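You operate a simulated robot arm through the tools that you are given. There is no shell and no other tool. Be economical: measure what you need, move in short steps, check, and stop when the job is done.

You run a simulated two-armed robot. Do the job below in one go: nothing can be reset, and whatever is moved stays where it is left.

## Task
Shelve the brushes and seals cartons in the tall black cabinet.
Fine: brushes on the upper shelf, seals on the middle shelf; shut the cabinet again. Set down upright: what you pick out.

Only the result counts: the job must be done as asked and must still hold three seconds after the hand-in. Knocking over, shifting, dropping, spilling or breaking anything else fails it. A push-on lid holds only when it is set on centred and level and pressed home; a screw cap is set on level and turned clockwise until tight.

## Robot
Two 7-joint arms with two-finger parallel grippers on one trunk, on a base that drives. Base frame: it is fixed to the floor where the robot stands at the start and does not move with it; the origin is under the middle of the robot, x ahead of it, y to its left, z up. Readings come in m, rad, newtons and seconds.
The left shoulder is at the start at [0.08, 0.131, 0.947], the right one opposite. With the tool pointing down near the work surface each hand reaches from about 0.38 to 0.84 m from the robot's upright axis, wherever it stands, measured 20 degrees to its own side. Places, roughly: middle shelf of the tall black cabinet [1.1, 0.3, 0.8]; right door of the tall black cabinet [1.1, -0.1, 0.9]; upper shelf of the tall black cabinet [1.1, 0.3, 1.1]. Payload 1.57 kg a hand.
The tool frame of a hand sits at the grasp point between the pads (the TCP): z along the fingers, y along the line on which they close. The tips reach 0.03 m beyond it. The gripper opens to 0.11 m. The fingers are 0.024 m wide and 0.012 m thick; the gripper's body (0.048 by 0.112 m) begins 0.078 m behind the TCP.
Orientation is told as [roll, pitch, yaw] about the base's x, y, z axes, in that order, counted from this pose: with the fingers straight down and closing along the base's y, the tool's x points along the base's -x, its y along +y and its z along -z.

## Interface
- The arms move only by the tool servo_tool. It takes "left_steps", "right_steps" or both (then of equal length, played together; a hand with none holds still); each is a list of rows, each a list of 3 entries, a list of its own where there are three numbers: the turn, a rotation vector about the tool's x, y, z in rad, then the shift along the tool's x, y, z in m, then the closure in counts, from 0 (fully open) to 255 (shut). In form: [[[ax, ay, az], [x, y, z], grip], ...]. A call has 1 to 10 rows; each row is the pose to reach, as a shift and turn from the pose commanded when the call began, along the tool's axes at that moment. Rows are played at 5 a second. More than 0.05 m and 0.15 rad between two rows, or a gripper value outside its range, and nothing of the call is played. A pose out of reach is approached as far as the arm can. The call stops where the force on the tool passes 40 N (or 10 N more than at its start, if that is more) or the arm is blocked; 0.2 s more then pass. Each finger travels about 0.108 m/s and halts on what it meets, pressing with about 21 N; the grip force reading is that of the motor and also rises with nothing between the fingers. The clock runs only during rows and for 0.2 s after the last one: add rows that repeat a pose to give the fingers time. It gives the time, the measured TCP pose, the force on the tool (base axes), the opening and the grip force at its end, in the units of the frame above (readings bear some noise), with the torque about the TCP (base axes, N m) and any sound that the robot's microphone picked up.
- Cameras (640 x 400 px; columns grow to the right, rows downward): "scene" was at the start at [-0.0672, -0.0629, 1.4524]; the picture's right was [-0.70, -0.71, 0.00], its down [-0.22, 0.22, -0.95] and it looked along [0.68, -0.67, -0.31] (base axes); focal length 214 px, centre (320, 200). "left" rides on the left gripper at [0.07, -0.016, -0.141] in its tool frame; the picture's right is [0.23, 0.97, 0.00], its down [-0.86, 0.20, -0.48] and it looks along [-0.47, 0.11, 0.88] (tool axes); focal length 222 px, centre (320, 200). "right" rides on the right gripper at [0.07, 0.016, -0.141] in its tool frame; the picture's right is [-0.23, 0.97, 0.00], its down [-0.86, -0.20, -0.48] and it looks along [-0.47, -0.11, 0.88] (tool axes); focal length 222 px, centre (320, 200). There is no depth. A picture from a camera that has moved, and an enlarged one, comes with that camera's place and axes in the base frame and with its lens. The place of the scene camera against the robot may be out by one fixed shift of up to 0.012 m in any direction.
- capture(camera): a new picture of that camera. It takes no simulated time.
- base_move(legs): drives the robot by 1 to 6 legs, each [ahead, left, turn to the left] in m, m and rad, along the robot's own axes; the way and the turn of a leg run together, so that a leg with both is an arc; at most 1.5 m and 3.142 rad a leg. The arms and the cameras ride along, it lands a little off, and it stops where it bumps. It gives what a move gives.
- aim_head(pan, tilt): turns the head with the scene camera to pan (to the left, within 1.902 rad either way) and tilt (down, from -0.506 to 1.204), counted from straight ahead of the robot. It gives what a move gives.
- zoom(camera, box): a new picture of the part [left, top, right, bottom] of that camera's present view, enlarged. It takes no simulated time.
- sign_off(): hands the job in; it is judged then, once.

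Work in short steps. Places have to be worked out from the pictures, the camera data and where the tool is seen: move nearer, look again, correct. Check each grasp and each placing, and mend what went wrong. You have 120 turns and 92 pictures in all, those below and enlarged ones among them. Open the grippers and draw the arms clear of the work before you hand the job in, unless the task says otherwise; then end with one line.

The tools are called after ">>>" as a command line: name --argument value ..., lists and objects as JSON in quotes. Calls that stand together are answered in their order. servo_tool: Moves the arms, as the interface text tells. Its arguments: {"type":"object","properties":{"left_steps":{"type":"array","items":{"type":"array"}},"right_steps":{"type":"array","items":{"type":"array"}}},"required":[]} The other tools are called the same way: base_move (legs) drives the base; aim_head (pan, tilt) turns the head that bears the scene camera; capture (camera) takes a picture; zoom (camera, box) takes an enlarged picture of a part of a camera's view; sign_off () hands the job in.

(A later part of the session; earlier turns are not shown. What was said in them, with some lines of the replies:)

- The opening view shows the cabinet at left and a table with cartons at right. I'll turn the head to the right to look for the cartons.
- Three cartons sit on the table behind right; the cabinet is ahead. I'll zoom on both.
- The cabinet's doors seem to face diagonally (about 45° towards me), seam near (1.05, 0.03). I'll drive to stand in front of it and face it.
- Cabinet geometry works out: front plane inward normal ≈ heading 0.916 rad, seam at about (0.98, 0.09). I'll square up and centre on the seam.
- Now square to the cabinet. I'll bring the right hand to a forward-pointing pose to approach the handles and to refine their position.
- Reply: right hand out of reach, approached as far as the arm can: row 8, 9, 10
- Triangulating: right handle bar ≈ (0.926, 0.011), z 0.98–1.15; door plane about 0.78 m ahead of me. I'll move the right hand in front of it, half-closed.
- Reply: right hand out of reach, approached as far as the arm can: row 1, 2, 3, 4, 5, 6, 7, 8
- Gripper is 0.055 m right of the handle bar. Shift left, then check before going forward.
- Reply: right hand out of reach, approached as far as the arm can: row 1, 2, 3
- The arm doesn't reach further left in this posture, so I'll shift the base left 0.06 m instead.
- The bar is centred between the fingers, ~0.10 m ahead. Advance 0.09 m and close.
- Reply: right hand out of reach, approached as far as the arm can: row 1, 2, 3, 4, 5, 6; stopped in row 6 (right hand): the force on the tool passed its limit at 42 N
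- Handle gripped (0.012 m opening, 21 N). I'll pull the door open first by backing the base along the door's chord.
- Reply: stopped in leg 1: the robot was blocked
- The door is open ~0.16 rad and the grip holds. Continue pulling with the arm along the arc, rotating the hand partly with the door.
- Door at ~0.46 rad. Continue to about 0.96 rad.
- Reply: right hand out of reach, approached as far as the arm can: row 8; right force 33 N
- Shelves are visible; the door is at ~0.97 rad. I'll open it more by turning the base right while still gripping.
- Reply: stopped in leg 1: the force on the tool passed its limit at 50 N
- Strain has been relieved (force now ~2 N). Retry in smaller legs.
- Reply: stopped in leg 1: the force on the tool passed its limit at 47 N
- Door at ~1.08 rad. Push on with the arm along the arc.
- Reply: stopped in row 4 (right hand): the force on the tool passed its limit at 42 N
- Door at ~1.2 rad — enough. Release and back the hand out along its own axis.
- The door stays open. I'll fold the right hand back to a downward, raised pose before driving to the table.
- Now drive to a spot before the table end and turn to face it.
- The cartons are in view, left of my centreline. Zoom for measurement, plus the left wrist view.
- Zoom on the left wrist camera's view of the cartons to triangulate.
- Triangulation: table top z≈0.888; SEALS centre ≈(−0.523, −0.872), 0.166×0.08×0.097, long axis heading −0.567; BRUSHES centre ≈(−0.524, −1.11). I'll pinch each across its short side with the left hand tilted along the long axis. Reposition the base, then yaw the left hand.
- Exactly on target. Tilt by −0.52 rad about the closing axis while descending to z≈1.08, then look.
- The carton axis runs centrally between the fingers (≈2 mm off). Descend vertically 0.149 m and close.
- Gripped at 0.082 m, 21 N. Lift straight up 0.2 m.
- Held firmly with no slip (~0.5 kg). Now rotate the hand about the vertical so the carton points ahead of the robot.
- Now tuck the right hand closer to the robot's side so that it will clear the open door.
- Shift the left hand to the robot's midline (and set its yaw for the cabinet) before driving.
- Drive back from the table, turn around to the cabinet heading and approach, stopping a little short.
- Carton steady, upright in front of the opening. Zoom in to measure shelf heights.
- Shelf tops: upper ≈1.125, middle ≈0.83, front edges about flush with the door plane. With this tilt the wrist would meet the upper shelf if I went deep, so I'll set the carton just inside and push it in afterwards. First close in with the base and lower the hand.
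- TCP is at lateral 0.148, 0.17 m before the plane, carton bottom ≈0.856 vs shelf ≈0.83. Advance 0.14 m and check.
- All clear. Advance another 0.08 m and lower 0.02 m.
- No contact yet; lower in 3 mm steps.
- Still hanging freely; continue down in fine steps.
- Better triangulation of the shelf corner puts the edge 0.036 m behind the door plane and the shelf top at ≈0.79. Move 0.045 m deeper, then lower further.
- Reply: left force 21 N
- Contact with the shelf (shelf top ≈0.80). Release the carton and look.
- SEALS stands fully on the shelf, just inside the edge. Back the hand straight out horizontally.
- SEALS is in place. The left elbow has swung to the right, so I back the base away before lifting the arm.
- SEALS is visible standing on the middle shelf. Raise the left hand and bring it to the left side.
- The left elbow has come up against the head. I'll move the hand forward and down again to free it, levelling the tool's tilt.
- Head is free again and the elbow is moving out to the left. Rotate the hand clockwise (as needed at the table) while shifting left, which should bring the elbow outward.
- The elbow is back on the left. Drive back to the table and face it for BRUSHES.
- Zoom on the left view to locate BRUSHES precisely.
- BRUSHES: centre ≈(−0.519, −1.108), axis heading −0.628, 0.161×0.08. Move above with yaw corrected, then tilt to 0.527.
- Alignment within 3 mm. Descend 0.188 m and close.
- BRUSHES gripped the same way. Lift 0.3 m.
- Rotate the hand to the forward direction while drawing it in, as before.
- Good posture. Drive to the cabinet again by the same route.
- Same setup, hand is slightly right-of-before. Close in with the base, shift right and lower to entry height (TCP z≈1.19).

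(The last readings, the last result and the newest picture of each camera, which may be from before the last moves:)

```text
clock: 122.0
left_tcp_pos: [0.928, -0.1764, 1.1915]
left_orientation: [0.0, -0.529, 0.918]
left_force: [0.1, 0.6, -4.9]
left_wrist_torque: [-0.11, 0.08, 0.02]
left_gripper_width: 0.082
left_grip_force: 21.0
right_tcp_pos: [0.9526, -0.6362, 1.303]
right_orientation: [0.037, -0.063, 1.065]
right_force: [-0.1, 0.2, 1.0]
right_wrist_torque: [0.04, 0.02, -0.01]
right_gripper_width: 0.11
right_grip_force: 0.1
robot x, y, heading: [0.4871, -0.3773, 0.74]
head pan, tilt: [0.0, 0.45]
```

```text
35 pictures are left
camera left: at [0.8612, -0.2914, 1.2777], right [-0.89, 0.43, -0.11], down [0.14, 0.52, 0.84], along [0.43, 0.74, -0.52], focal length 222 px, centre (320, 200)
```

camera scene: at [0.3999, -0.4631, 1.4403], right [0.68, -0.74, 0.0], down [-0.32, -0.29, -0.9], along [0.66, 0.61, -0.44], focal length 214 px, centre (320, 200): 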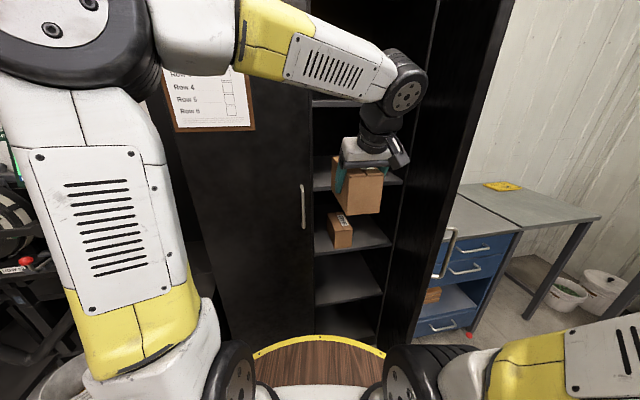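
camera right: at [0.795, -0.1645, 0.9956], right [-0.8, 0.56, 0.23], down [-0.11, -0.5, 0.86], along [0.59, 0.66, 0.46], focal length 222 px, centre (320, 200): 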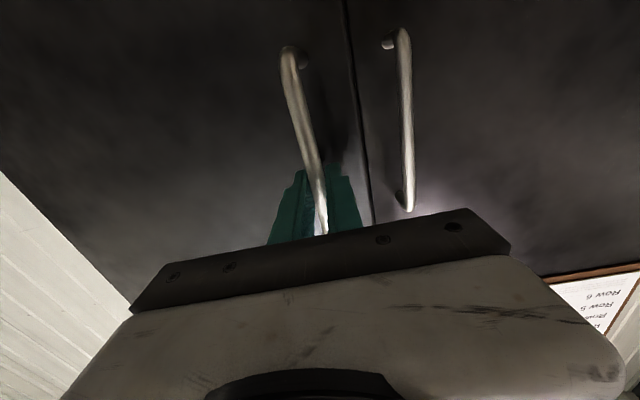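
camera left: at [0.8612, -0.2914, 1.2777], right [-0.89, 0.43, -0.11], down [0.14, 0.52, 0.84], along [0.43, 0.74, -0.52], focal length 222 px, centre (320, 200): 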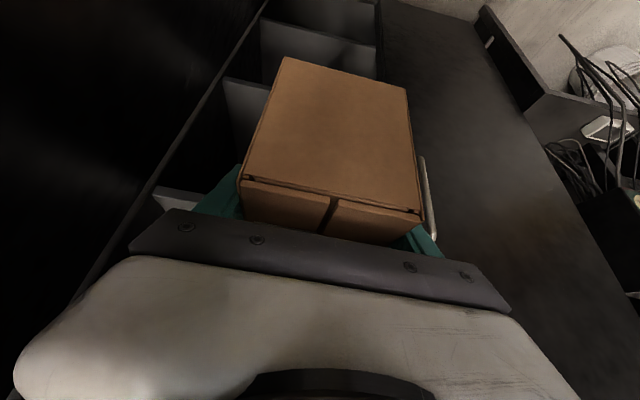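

Upper shelf top ≈1.11; carton bottom ≈1.14. Advance 0.14 m.

>>> servo_tool --left_steps '[[[0, 0, 0], [-0.03, 0, 0.0175], 255], [[0, 0, 0], [-0.06, 0, 0.035], 255], [[0, 0, 0], [-0.09, 0, 0.0525], 255], [[0, 0, 0], [-0.121, 0, 0.0705], 255]]'

>>> capture --camera "left"

>>> capture --camera "scene"

```text
clock: 123.0
left_tcp_pos: [1.0132, -0.0627, 1.1918]
left_orientation: [-0.001, -0.53, 0.914]
left_force: [-0.1, -0.7, -4.3]
left_wrist_torque: [-0.1, 0.08, 0.01]
left_gripper_width: 0.082
left_grip_force: 20.6
right_tcp_pos: [0.9513, -0.6353, 1.3034]
right_orientation: [0.036, -0.062, 1.064]
right_force: [-0.6, 0.1, 0.1]
right_wrist_torque: [0.05, 0.0, 0.02]
right_gripper_width: 0.11
right_grip_force: 0.0
robot x, y, heading: [0.4889, -0.3772, 0.743]
head pan, tilt: [0.0, 0.45]
```

```text
34 pictures are left
camera left: at [0.9465, -0.1779, 1.2793], right [-0.89, 0.44, -0.11], down [0.14, 0.52, 0.84], along [0.43, 0.74, -0.52], focal length 222 px, centre (320, 200)
```

left: 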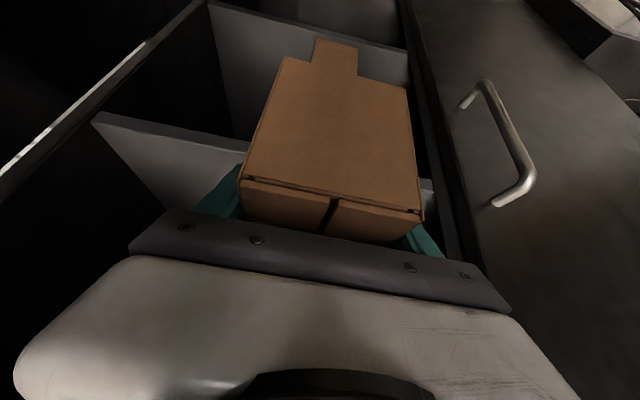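

```text
33 pictures are left
camera scene: at [0.4587, -0.4092, 1.4403], right [0.68, -0.74, 0.0], down [-0.32, -0.29, -0.9], along [0.66, 0.61, -0.44], focal length 214 px, centre (320, 200)
```

scene: 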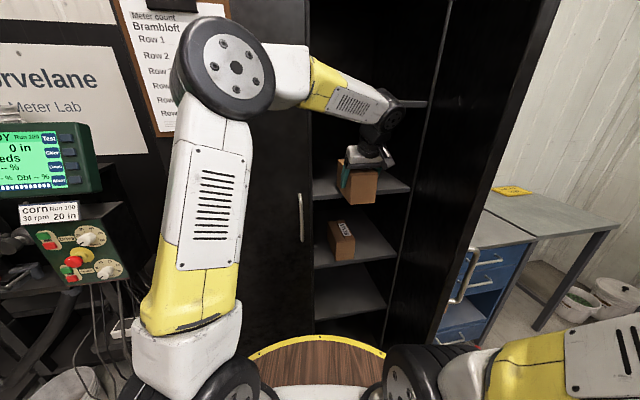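

Clear path. Lower 15 mm, then advance 0.12 m.

>>> servo_tool --left_steps '[[[0, 0, 0], [0.004, 0, 0.0065], 255], [[0, 0, 0], [0.0075, 0, 0.013], 255], [[0, 0, 0], [0.0075, 0, 0.013], 255]]'

>>> servo_tool --left_steps '[[[0, 0, 0], [-0.026, 0, 0.015], 255], [[0, 0, 0], [-0.052, 0, 0.03], 255], [[0, 0, 0], [-0.078, 0, 0.045], 255], [[0, 0, 0], [-0.104, 0, 0.06], 255], [[0, 0, 0], [-0.104, 0, 0.06], 255]]'

>>> capture --camera "left"

```text
clock: 123.8
left_tcp_pos: [1.0109, -0.0647, 1.1777]
left_orientation: [-0.001, -0.53, 0.921]
left_force: [-6.1, -3.9, 14.4]
left_wrist_torque: [1.07, 0.34, 0.42]
left_gripper_width: 0.0819
left_grip_force: 21.0
right_tcp_pos: [0.9508, -0.6352, 1.3026]
right_orientation: [0.037, -0.063, 1.065]
right_force: [-0.3, -0.3, 0.5]
right_wrist_torque: [0.01, 0.02, -0.02]
right_gripper_width: 0.11
right_grip_force: 0.1
robot x, y, heading: [0.4878, -0.3812, 0.74]
head pan, tilt: [0.0, 0.45]
```

```text
clock: 125.0
left_tcp_pos: [1.0852, 0.0325, 1.1775]
left_orientation: [0.002, -0.528, 0.918]
left_force: [0.0, -0.3, 3.6]
left_wrist_torque: [-0.15, -0.34, 0.16]
left_gripper_width: 0.082
left_grip_force: 21.1
right_tcp_pos: [0.951, -0.6364, 1.3022]
right_orientation: [0.038, -0.062, 1.064]
right_force: [0.7, -0.4, 0.5]
right_wrist_torque: [0.0, -0.02, 0.0]
right_gripper_width: 0.1099
right_grip_force: 0.1
robot x, y, heading: [0.4821, -0.3783, 0.744]
head pan, tilt: [0.0, 0.45]
```

```text
32 pictures are left
camera left: at [1.0189, -0.0826, 1.2631], right [-0.89, 0.43, -0.11], down [0.14, 0.52, 0.84], along [0.43, 0.74, -0.52], focal length 222 px, centre (320, 200)
```

left: 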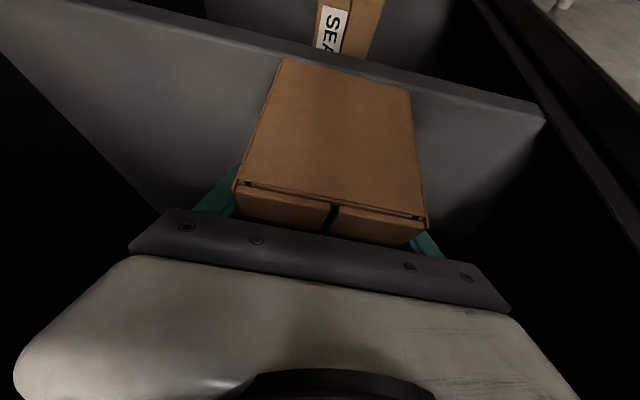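

The carton is touching the shelf and slid in. Nudge 12 mm deeper, settle 2 mm, then release.

>>> servo_tool --left_steps '[[[0, 0, 0], [-0.01, 0, 0.006], 255], [[0, 0, 0], [-0.0095, 0, 0.0075], 255], [[0, 0, 0], [-0.0095, 0, 0.0075], 255]]'

>>> servo_tool --left_steps '[[[0, 0, 0], [0, 0, 0], 100], [[0, 0, 0], [0, 0, 0], 50], [[0, 0, 0], [0, 0, 0], 20], [[0, 0, 0], [0, 0, 0], 0], [[0, 0, 0], [0, 0, 0], 0]]'

>>> capture --camera "left"

```text
clock: 125.8
left_tcp_pos: [1.0907, 0.0409, 1.177]
left_orientation: [0.0, -0.529, 0.92]
left_force: [-1.1, -0.9, 9.1]
left_wrist_torque: [-0.52, 0.64, 0.05]
left_gripper_width: 0.0821
left_grip_force: 20.7
right_tcp_pos: [0.9499, -0.6362, 1.3041]
right_orientation: [0.038, -0.063, 1.064]
right_force: [-0.6, -0.4, 0.2]
right_wrist_torque: [0.01, 0.02, -0.01]
right_gripper_width: 0.11
right_grip_force: 0.1
robot x, y, heading: [0.4908, -0.3799, 0.746]
head pan, tilt: [0.0, 0.45]
```

```text
clock: 127.0
left_tcp_pos: [1.0914, 0.0417, 1.1752]
left_orientation: [-0.001, -0.529, 0.92]
left_force: [-1.7, 0.1, 0.7]
left_wrist_torque: [0.02, -0.03, 0.0]
left_gripper_width: 0.1098
left_grip_force: 0.1
right_tcp_pos: [0.9513, -0.6355, 1.304]
right_orientation: [0.038, -0.064, 1.064]
right_force: [0.4, 0.1, -0.6]
right_wrist_torque: [0.01, 0.01, 0.0]
right_gripper_width: 0.11
right_grip_force: 0.0
robot x, y, heading: [0.487, -0.38, 0.745]
head pan, tilt: [0.0, 0.45]
```

```text
31 pictures are left
camera left: at [1.0259, -0.0731, 1.2622], right [-0.89, 0.44, -0.11], down [0.14, 0.52, 0.84], along [0.43, 0.74, -0.52], focal length 222 px, centre (320, 200)
```

left: 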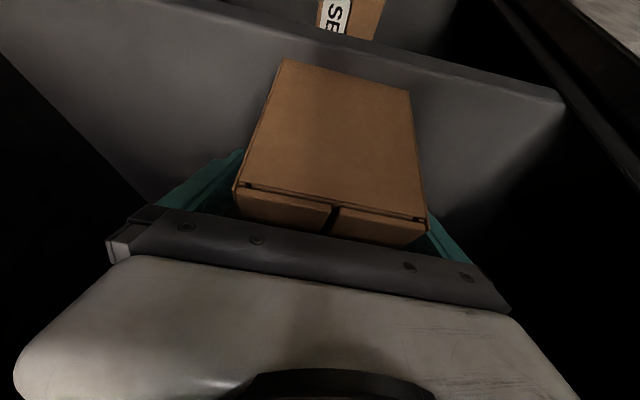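

BRUSHES stands free on the upper shelf. Retract by arm 0.12 m, then with the base.

>>> servo_tool --left_steps '[[[0, 0, 0], [0.0346, 0, -0.02], 0], [[0, 0, 0], [0.069, 0, -0.04], 0], [[0, 0, 0], [0.104, 0, -0.06], 0]]'

>>> base_move --legs '[[-0.25, 0.05, 0]]'

>>> capture --camera "scene"

```text
clock: 127.8
left_tcp_pos: [1.019, -0.0561, 1.1718]
left_orientation: [-0.001, -0.529, 0.92]
left_force: [0.0, -0.1, -0.5]
left_wrist_torque: [0.0, -0.02, -0.04]
left_gripper_width: 0.1101
left_grip_force: 0.0
right_tcp_pos: [0.9507, -0.6351, 1.3019]
right_orientation: [0.037, -0.062, 1.065]
right_force: [-0.8, -0.2, -0.1]
right_wrist_torque: [-0.01, 0.0, -0.01]
right_gripper_width: 0.1102
right_grip_force: 0.1
robot x, y, heading: [0.4915, -0.378, 0.738]
head pan, tilt: [0.0, 0.45]
```

```text
clock: 129.7
left_tcp_pos: [0.8, -0.1876, 1.172]
left_orientation: [0.001, -0.53, 0.918]
left_force: [-0.3, 0.2, -0.1]
left_wrist_torque: [-0.01, -0.04, -0.01]
left_gripper_width: 0.11
left_grip_force: 0.0
right_tcp_pos: [0.7314, -0.7684, 1.3028]
right_orientation: [0.037, -0.064, 1.064]
right_force: [-0.2, -0.1, 0.9]
right_wrist_torque: [0.0, -0.01, -0.02]
right_gripper_width: 0.11
right_grip_force: 0.1
robot x, y, heading: [0.2659, -0.5134, 0.741]
head pan, tilt: [0.0, 0.45]
```

```text
30 pictures are left
camera scene: at [0.2396, -0.5404, 1.4403], right [0.68, -0.74, 0.0], down [-0.32, -0.29, -0.9], along [0.66, 0.61, -0.44], focal length 214 px, centre (320, 200)
```

scene: 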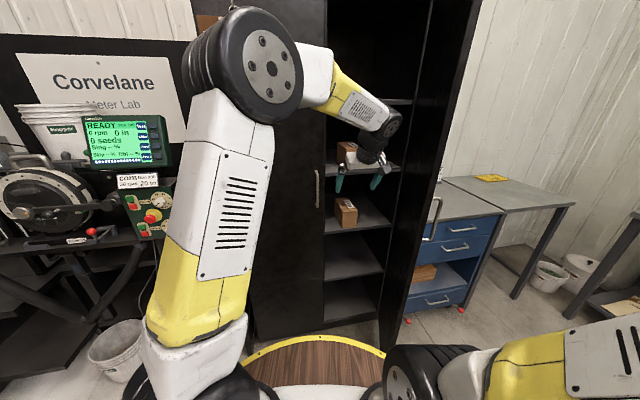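

Both cartons stand on their shelves. Move the left hand aside, and turn the right hand to forward-pointing for closing the door.

>>> servo_tool --left_steps '[[[0, 0, 0], [-0.005, 0.04, -0.0086], 0], [[0, 0, 0], [-0.01, 0.08, -0.017], 0], [[0, 0, 0], [-0.015, 0.12, -0.026], 0], [[0, 0, 0], [-0.02, 0.16, -0.034], 0], [[0, 0, 0], [-0.025, 0.2, -0.043], 0], [[0, 0, 0], [-0.03, 0.24, -0.052], 0]]'

>>> servo_tool --right_steps '[[[0, -0.15, 0], [-0.02, 0, 0.005], 100], [[0, -0.3, 0], [-0.04, 0, 0.01], 200], [[0, -0.45, 0], [-0.06, 0, 0.015], 255], [[0, -0.6, 0], [-0.08, 0, 0.02], 255], [[0, -0.75, 0], [-0.1, 0, 0.025], 255], [[0, -0.9, 0], [-0.12, 0, 0.03], 255], [[0, -1.05, 0], [-0.14, 0, 0.035], 255], [[0, -1.2, 0], [-0.16, 0, 0.04], 255], [[0, -1.35, 0], [-0.18, 0, 0.045], 255], [[0, -1.47, 0], [-0.2, 0, 0.05], 255]]'

>>> capture --camera "scene"

```text
clock: 131.1
left_tcp_pos: [0.6079, -0.0411, 1.2326]
left_orientation: [-0.001, -0.527, 0.915]
left_force: [-0.1, -0.8, 0.3]
left_wrist_torque: [0.03, -0.02, 0.0]
left_gripper_width: 0.1103
left_grip_force: 0.1
right_tcp_pos: [0.7321, -0.7673, 1.3025]
right_orientation: [0.037, -0.063, 1.063]
right_force: [0.5, -1.3, 0.3]
right_wrist_torque: [0.03, 0.02, 0.0]
right_gripper_width: 0.1102
right_grip_force: 0.1
robot x, y, heading: [0.2693, -0.5098, 0.742]
head pan, tilt: [0.0, 0.45]
```

```text
clock: 133.3
left_tcp_pos: [0.6084, -0.0404, 1.2337]
left_orientation: [0.001, -0.529, 0.916]
left_force: [-0.5, 0.7, 0.3]
left_wrist_torque: [-0.03, 0.03, -0.03]
left_gripper_width: 0.1098
left_grip_force: 0.1
right_tcp_pos: [0.8297, -0.5884, 1.2657]
right_orientation: [0.782, -1.52, 0.282]
right_force: [-1.0, -0.6, 0.0]
right_wrist_torque: [0.01, -0.01, -0.08]
right_gripper_width: 0.0002
right_grip_force: 21.5
robot x, y, heading: [0.27, -0.5113, 0.738]
head pan, tilt: [0.0, 0.45]
```

```text
29 pictures are left
camera scene: at [0.2391, -0.5404, 1.4403], right [0.68, -0.74, 0.0], down [-0.32, -0.29, -0.9], along [0.66, 0.61, -0.44], focal length 214 px, centre (320, 200)
```

scene: 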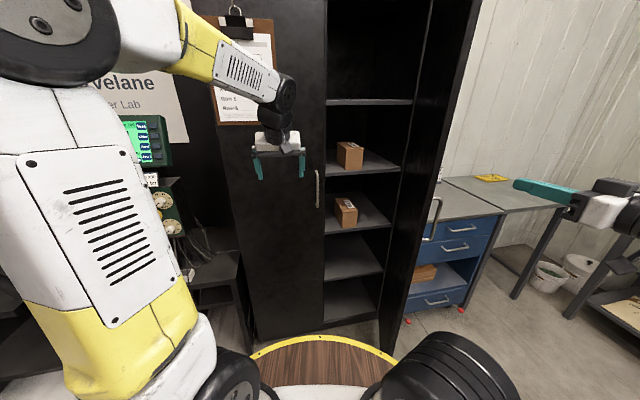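

Both cartons are clearly upright on their shelves. Reposition the base so the right hand is outside the open door, ready to push it closed.

>>> base_move --legs '[[0, 0, 0.178], [0.08, -0.115, 0]]'

>>> capture --camera "right"

>>> capture --camera "scene"

```text
clock: 135.3
left_tcp_pos: [0.6605, 0.0084, 1.2347]
left_orientation: [-0.001, -0.528, 1.096]
left_force: [-0.2, -0.4, 1.1]
left_wrist_torque: [0.0, -0.06, 0.01]
left_gripper_width: 0.1098
left_grip_force: 0.0
right_tcp_pos: [0.9763, -0.4929, 1.2651]
right_orientation: [0.753, -1.518, 0.494]
right_force: [-0.2, -0.5, 0.4]
right_wrist_torque: [-0.01, 0.02, -0.02]
right_gripper_width: 0.0
right_grip_force: 21.2
robot x, y, heading: [0.4125, -0.5151, 0.92]
head pan, tilt: [0.0, 0.45]
```

```text
28 pictures are left
camera right: at [0.9137, -0.6226, 1.2018], right [-0.91, 0.32, 0.26], down [0.08, -0.5, 0.87], along [0.4, 0.81, 0.43], focal length 222 px, centre (320, 200)
```

right: 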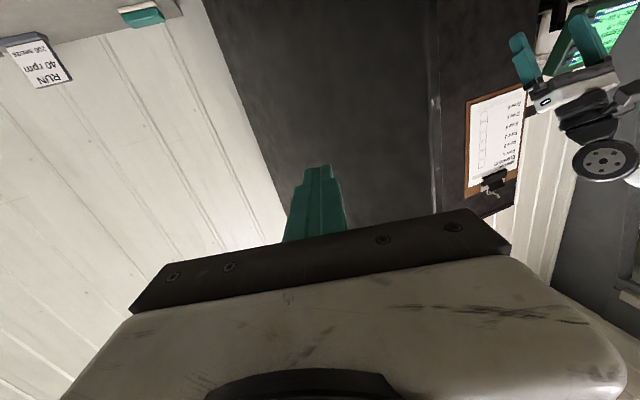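

```text
27 pictures are left
camera scene: at [0.3877, -0.5517, 1.4403], right [0.8, -0.6, 0.0], down [-0.26, -0.35, -0.9], along [0.54, 0.72, -0.44], focal length 214 px, centre (320, 200)
```

scene: 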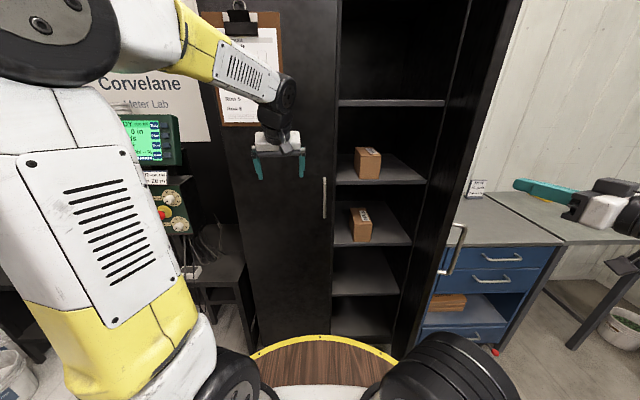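

The hand is outside the door. Push with closed fingertips along the door's arc, first to ~0.6 rad.

>>> servo_tool --right_steps '[[[0, 0, 0], [0, 0.017, 0.04], 255], [[0, 0, 0], [0, 0.034, 0.08], 255], [[0, 0, 0], [0, 0.051, 0.1164], 255], [[0, 0, 0], [0, 0.071, 0.139], 255], [[0, 0, 0], [0, 0.091, 0.161], 255], [[0, 0, 0], [0, 0.11, 0.1835], 255], [[0, 0, 0], [0, 0.123, 0.211], 255], [[0, 0, 0], [0, 0.135, 0.238], 255], [[0, 0, 0], [0, 0.147, 0.2655], 255]]'

>>> capture --camera "scene"

```text
clock: 137.3
left_tcp_pos: [0.6609, 0.007, 1.234]
left_orientation: [0.0, -0.529, 1.095]
left_force: [-1.0, -1.2, -0.1]
left_wrist_torque: [0.03, 0.01, 0.01]
left_gripper_width: 0.1104
left_grip_force: 0.0
right_tcp_pos: [0.9229, -0.1943, 1.2614]
right_orientation: [0.763, -1.519, 0.485]
right_force: [0.8, -0.3, 0.6]
right_wrist_torque: [-0.04, -0.01, 0.04]
right_gripper_width: 0.0002
right_grip_force: 20.8
robot x, y, heading: [0.4136, -0.5154, 0.917]
head pan, tilt: [0.0, 0.45]
```

```text
26 pictures are left
camera scene: at [0.3879, -0.5521, 1.4403], right [0.8, -0.6, 0.0], down [-0.26, -0.35, -0.9], along [0.54, 0.72, -0.44], focal length 214 px, centre (320, 200)
```

scene: 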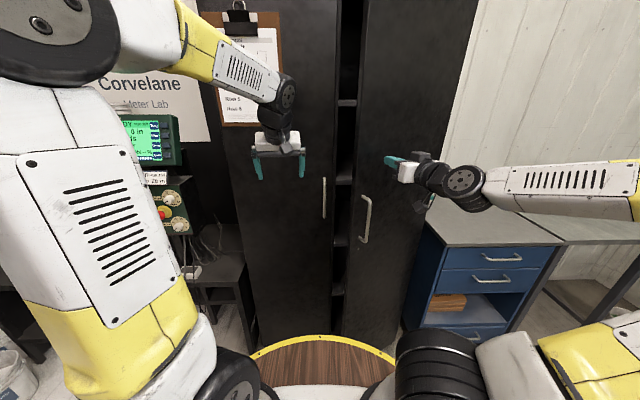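

Door is following. Continue to closed.

>>> servo_tool --right_steps '[[[0, 0, 0], [0, 0.005, 0.03], 255], [[0, 0, 0], [0, 0.009, 0.06], 255], [[0, 0, 0], [0, 0.012, 0.0887], 255], [[0, 0, 0], [0, 0.009, 0.113], 255], [[0, 0, 0], [0, 0.005, 0.135], 255], [[0, 0, 0], [0, 0, 0.155], 255], [[0, 0, 0], [0, -0.004, 0.174], 255], [[0, 0, 0], [0, -0.005, 0.186], 255]]'

>>> capture --camera "scene"

```text
clock: 138.9
left_tcp_pos: [0.6605, 0.0078, 1.2344]
left_orientation: [0.002, -0.525, 1.096]
left_force: [-0.3, -0.6, 0.3]
left_wrist_torque: [0.0, 0.03, 0.0]
left_gripper_width: 0.11
left_grip_force: 0.0
right_tcp_pos: [0.9785, -0.0364, 1.2526]
right_orientation: [0.722, -1.52, 0.52]
right_force: [-9.9, -20.3, 4.1]
right_wrist_torque: [0.32, -0.18, -0.22]
right_gripper_width: 0.0
right_grip_force: 21.3
robot x, y, heading: [0.4092, -0.5182, 0.92]
head pan, tilt: [0.0, 0.45]
stopped in row 8 (right hand): the force on the tool passed its limit at 69 N (the readings are from after the stop); the commanded pose is now the measured one
```

```text
25 pictures are left
camera scene: at [0.3871, -0.5532, 1.4402], right [0.8, -0.61, 0.0], down [-0.26, -0.35, -0.9], along [0.55, 0.72, -0.43], focal length 214 px, centre (320, 200)
```

scene: 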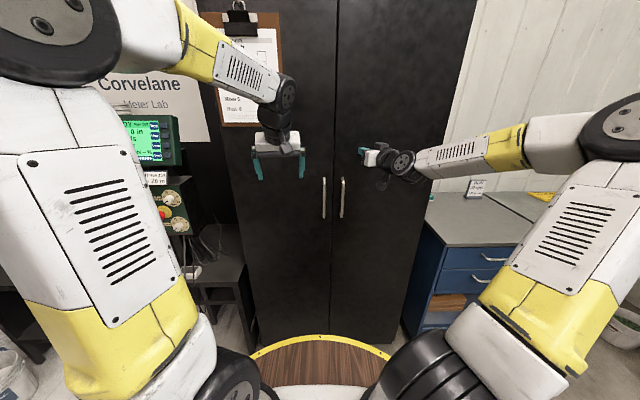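

The door met its stop (closed). Withdraw the right hand, open it and check for flushness.

>>> servo_tool --right_steps '[[[0, 0, 0], [0, 0, -0.03], 255], [[0, 0, 0], [0, -0.01, -0.07], 255], [[0, 0, 0], [0, -0.03, -0.11], 200], [[0, 0, 0], [0, -0.05, -0.15], 100], [[0, 0, 0], [0, -0.07, -0.19], 0], [[0, 0, 0], [0, -0.07, -0.2], 0]]'

>>> zoom --camera "scene" --box '[220, 0, 480, 350]'

>>> capture --camera "right"

```text
clock: 140.3
left_tcp_pos: [0.6609, 0.0077, 1.232]
left_orientation: [0.001, -0.529, 1.096]
left_force: [0.1, -0.5, 0.1]
left_wrist_torque: [-0.03, -0.02, 0.01]
left_gripper_width: 0.11
left_grip_force: 0.1
right_tcp_pos: [0.9797, -0.2478, 1.2583]
right_orientation: [0.718, -1.518, 0.528]
right_force: [-0.1, -0.4, 0.4]
right_wrist_torque: [0.0, -0.02, 0.01]
right_gripper_width: 0.11
right_grip_force: 0.1
robot x, y, heading: [0.4131, -0.5158, 0.922]
head pan, tilt: [0.0, 0.45]
```

```text
1.14 times, centred on (350, 175) of scene
camera zoom: at [0.3879, -0.5515, 1.4403], right [0.8, -0.61, 0.0], down [-0.26, -0.35, -0.9], along [0.54, 0.72, -0.44], focal length 245 px, centre (286, 229)
```

zoom: 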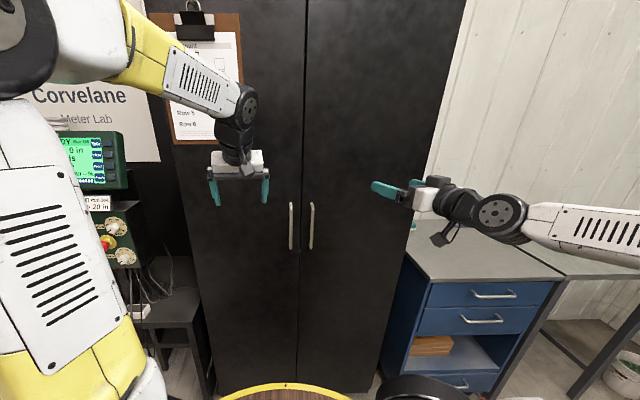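

```text
23 pictures are left
camera right: at [0.9158, -0.3784, 1.195], right [-0.91, 0.32, 0.26], down [0.07, -0.49, 0.87], along [0.4, 0.81, 0.43], focal length 222 px, centre (320, 200)
```

right: 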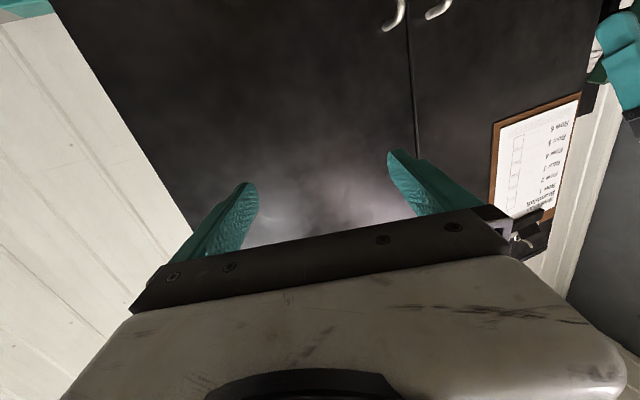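

The door is flush and both hands are open. Back away from the cabinet and take a last look.

>>> base_move --legs '[[-0.2, 0.1, 0]]'

>>> capture --camera "scene"

```text
clock: 141.4
left_tcp_pos: [0.5902, -0.0295, 1.2342]
left_orientation: [0.001, -0.526, 1.095]
left_force: [-0.4, -0.3, 0.7]
left_wrist_torque: [-0.01, 0.0, -0.02]
left_gripper_width: 0.1102
left_grip_force: 0.1
right_tcp_pos: [0.9079, -0.284, 1.2589]
right_orientation: [0.727, -1.517, 0.52]
right_force: [-0.2, 0.3, -0.5]
right_wrist_torque: [-0.05, -0.03, -0.01]
right_gripper_width: 0.1099
right_grip_force: 0.1
robot x, y, heading: [0.3386, -0.5518, 0.921]
head pan, tilt: [0.0, 0.45]
stopped in leg 1: the robot was blocked; the commanded pose is now the measured one
```

```text
22 pictures are left
camera scene: at [0.3165, -0.5875, 1.4403], right [0.8, -0.61, 0.0], down [-0.26, -0.35, -0.9], along [0.54, 0.72, -0.44], focal length 214 px, centre (320, 200)
```

scene: 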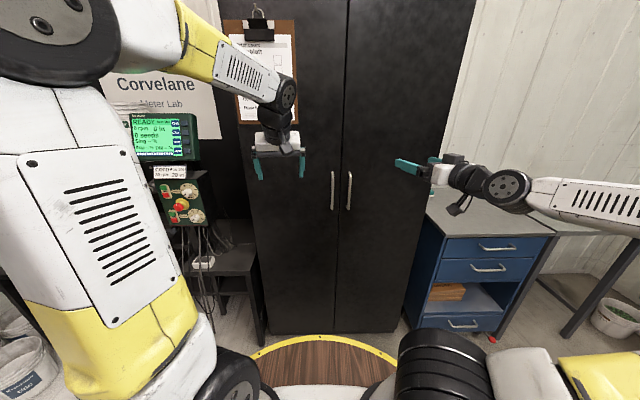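

The base reported being blocked; perhaps it touched the cardboard box behind. Look back to check it.

>>> aim_head --pan -1.9 --tilt 0.8

>>> capture --camera "scene"

>>> aim_head --pan 1.7 --tilt 0.7

>>> capture --camera "scene"

```text
clock: 143.3
left_tcp_pos: [0.5882, -0.029, 1.2322]
left_orientation: [0.001, -0.527, 1.095]
left_force: [-0.4, -0.9, -0.4]
left_wrist_torque: [-0.02, 0.01, 0.0]
left_gripper_width: 0.1101
left_grip_force: 0.2
right_tcp_pos: [0.9082, -0.2827, 1.2583]
right_orientation: [0.724, -1.518, 0.523]
right_force: [0.1, 0.2, 0.4]
right_wrist_torque: [0.01, 0.04, -0.02]
right_gripper_width: 0.11
right_grip_force: 0.1
robot x, y, heading: [0.3404, -0.5548, 0.925]
head pan, tilt: [-1.901, 0.799]
```

```text
21 pictures are left
camera scene: at [0.3061, -0.7276, 1.4099], right [-0.83, -0.56, 0.0], down [-0.4, 0.59, -0.7], along [0.39, -0.58, -0.72], focal length 214 px, centre (320, 200)
```

scene: 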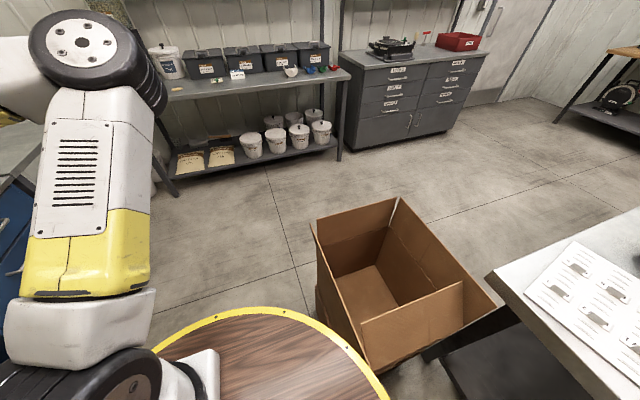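

```text
clock: 146.3
left_tcp_pos: [0.5894, -0.0287, 1.2342]
left_orientation: [0.001, -0.528, 1.098]
left_force: [0.5, 0.2, -0.4]
left_wrist_torque: [0.01, -0.02, -0.02]
left_gripper_width: 0.1102
left_grip_force: 0.1
right_tcp_pos: [0.9072, -0.284, 1.2595]
right_orientation: [0.721, -1.518, 0.524]
right_force: [0.9, 0.8, -0.1]
right_wrist_torque: [0.03, -0.02, -0.03]
right_gripper_width: 0.1101
right_grip_force: 0.0
robot x, y, heading: [0.3426, -0.5512, 0.92]
head pan, tilt: [1.7, 0.7]
```

```text
20 pictures are left
camera scene: at [0.1874, -0.6183, 1.4181], right [0.5, 0.87, 0.0], down [0.56, -0.32, -0.77], along [-0.66, 0.38, -0.64], focal length 214 px, centre (320, 200)
```

scene: 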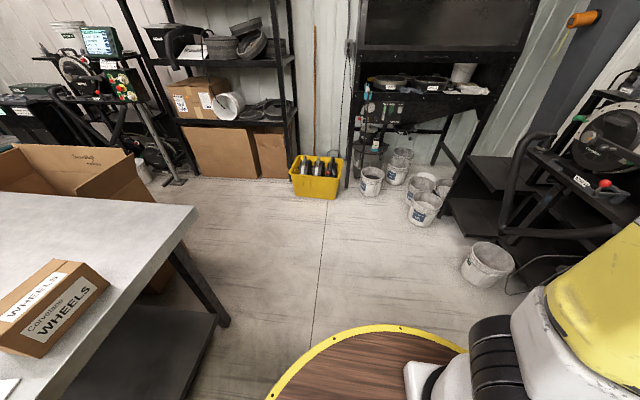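

The box's rim corners reproject into the opening picture within 2–3 px, so it has not moved; the base merely touched it. I'll ease forward off it and finish.

>>> base_move --legs '[[0.04, 0.03, 0]]'

>>> aim_head --pan 0.0 --tilt 0.45

>>> capture --camera "scene"

```text
clock: 147.2
left_tcp_pos: [0.5901, 0.0217, 1.2335]
left_orientation: [0.0, -0.529, 1.095]
left_force: [0.2, -0.3, -0.3]
left_wrist_torque: [-0.03, -0.04, 0.01]
left_gripper_width: 0.1102
left_grip_force: 0.0
right_tcp_pos: [0.9086, -0.234, 1.2588]
right_orientation: [0.723, -1.52, 0.519]
right_force: [-1.1, -0.2, -0.1]
right_wrist_torque: [0.02, 0.01, 0.0]
right_gripper_width: 0.1101
right_grip_force: 0.0
robot x, y, heading: [0.3405, -0.4985, 0.916]
head pan, tilt: [1.7, 0.7]
```

```text
clock: 149.0
left_tcp_pos: [0.5915, 0.0217, 1.2339]
left_orientation: [-0.001, -0.527, 1.096]
left_force: [-0.6, 0.1, -0.7]
left_wrist_torque: [0.01, -0.02, -0.01]
left_gripper_width: 0.1101
left_grip_force: 0.1
right_tcp_pos: [0.9092, -0.2338, 1.2581]
right_orientation: [0.723, -1.519, 0.522]
right_force: [0.6, -0.5, 0.5]
right_wrist_torque: [0.02, 0.0, 0.01]
right_gripper_width: 0.1102
right_grip_force: 0.0
robot x, y, heading: [0.3405, -0.5036, 0.919]
head pan, tilt: [0.0, 0.45]
```

```text
19 pictures are left
camera scene: at [0.3176, -0.5367, 1.4403], right [0.8, -0.61, 0.0], down [-0.26, -0.35, -0.9], along [0.54, 0.72, -0.44], focal length 214 px, centre (320, 200)
```

scene: 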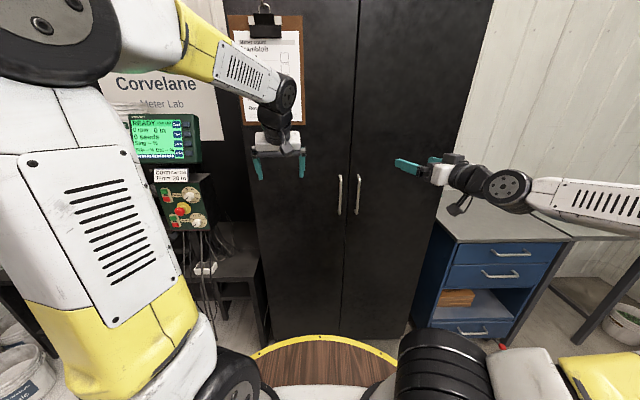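

The cabinet is shut, both cartons are inside on their shelves, the grippers are open and the arms are clear. Handing in.

>>> sign_off

```text
The job is handed in.
```

The brushes carton is upright on the upper shelf, the seals carton is upright on the middle shelf, and the black cabinet is shut again; my base touched a cardboard box while backing away, but the pictures show no sign that it moved.
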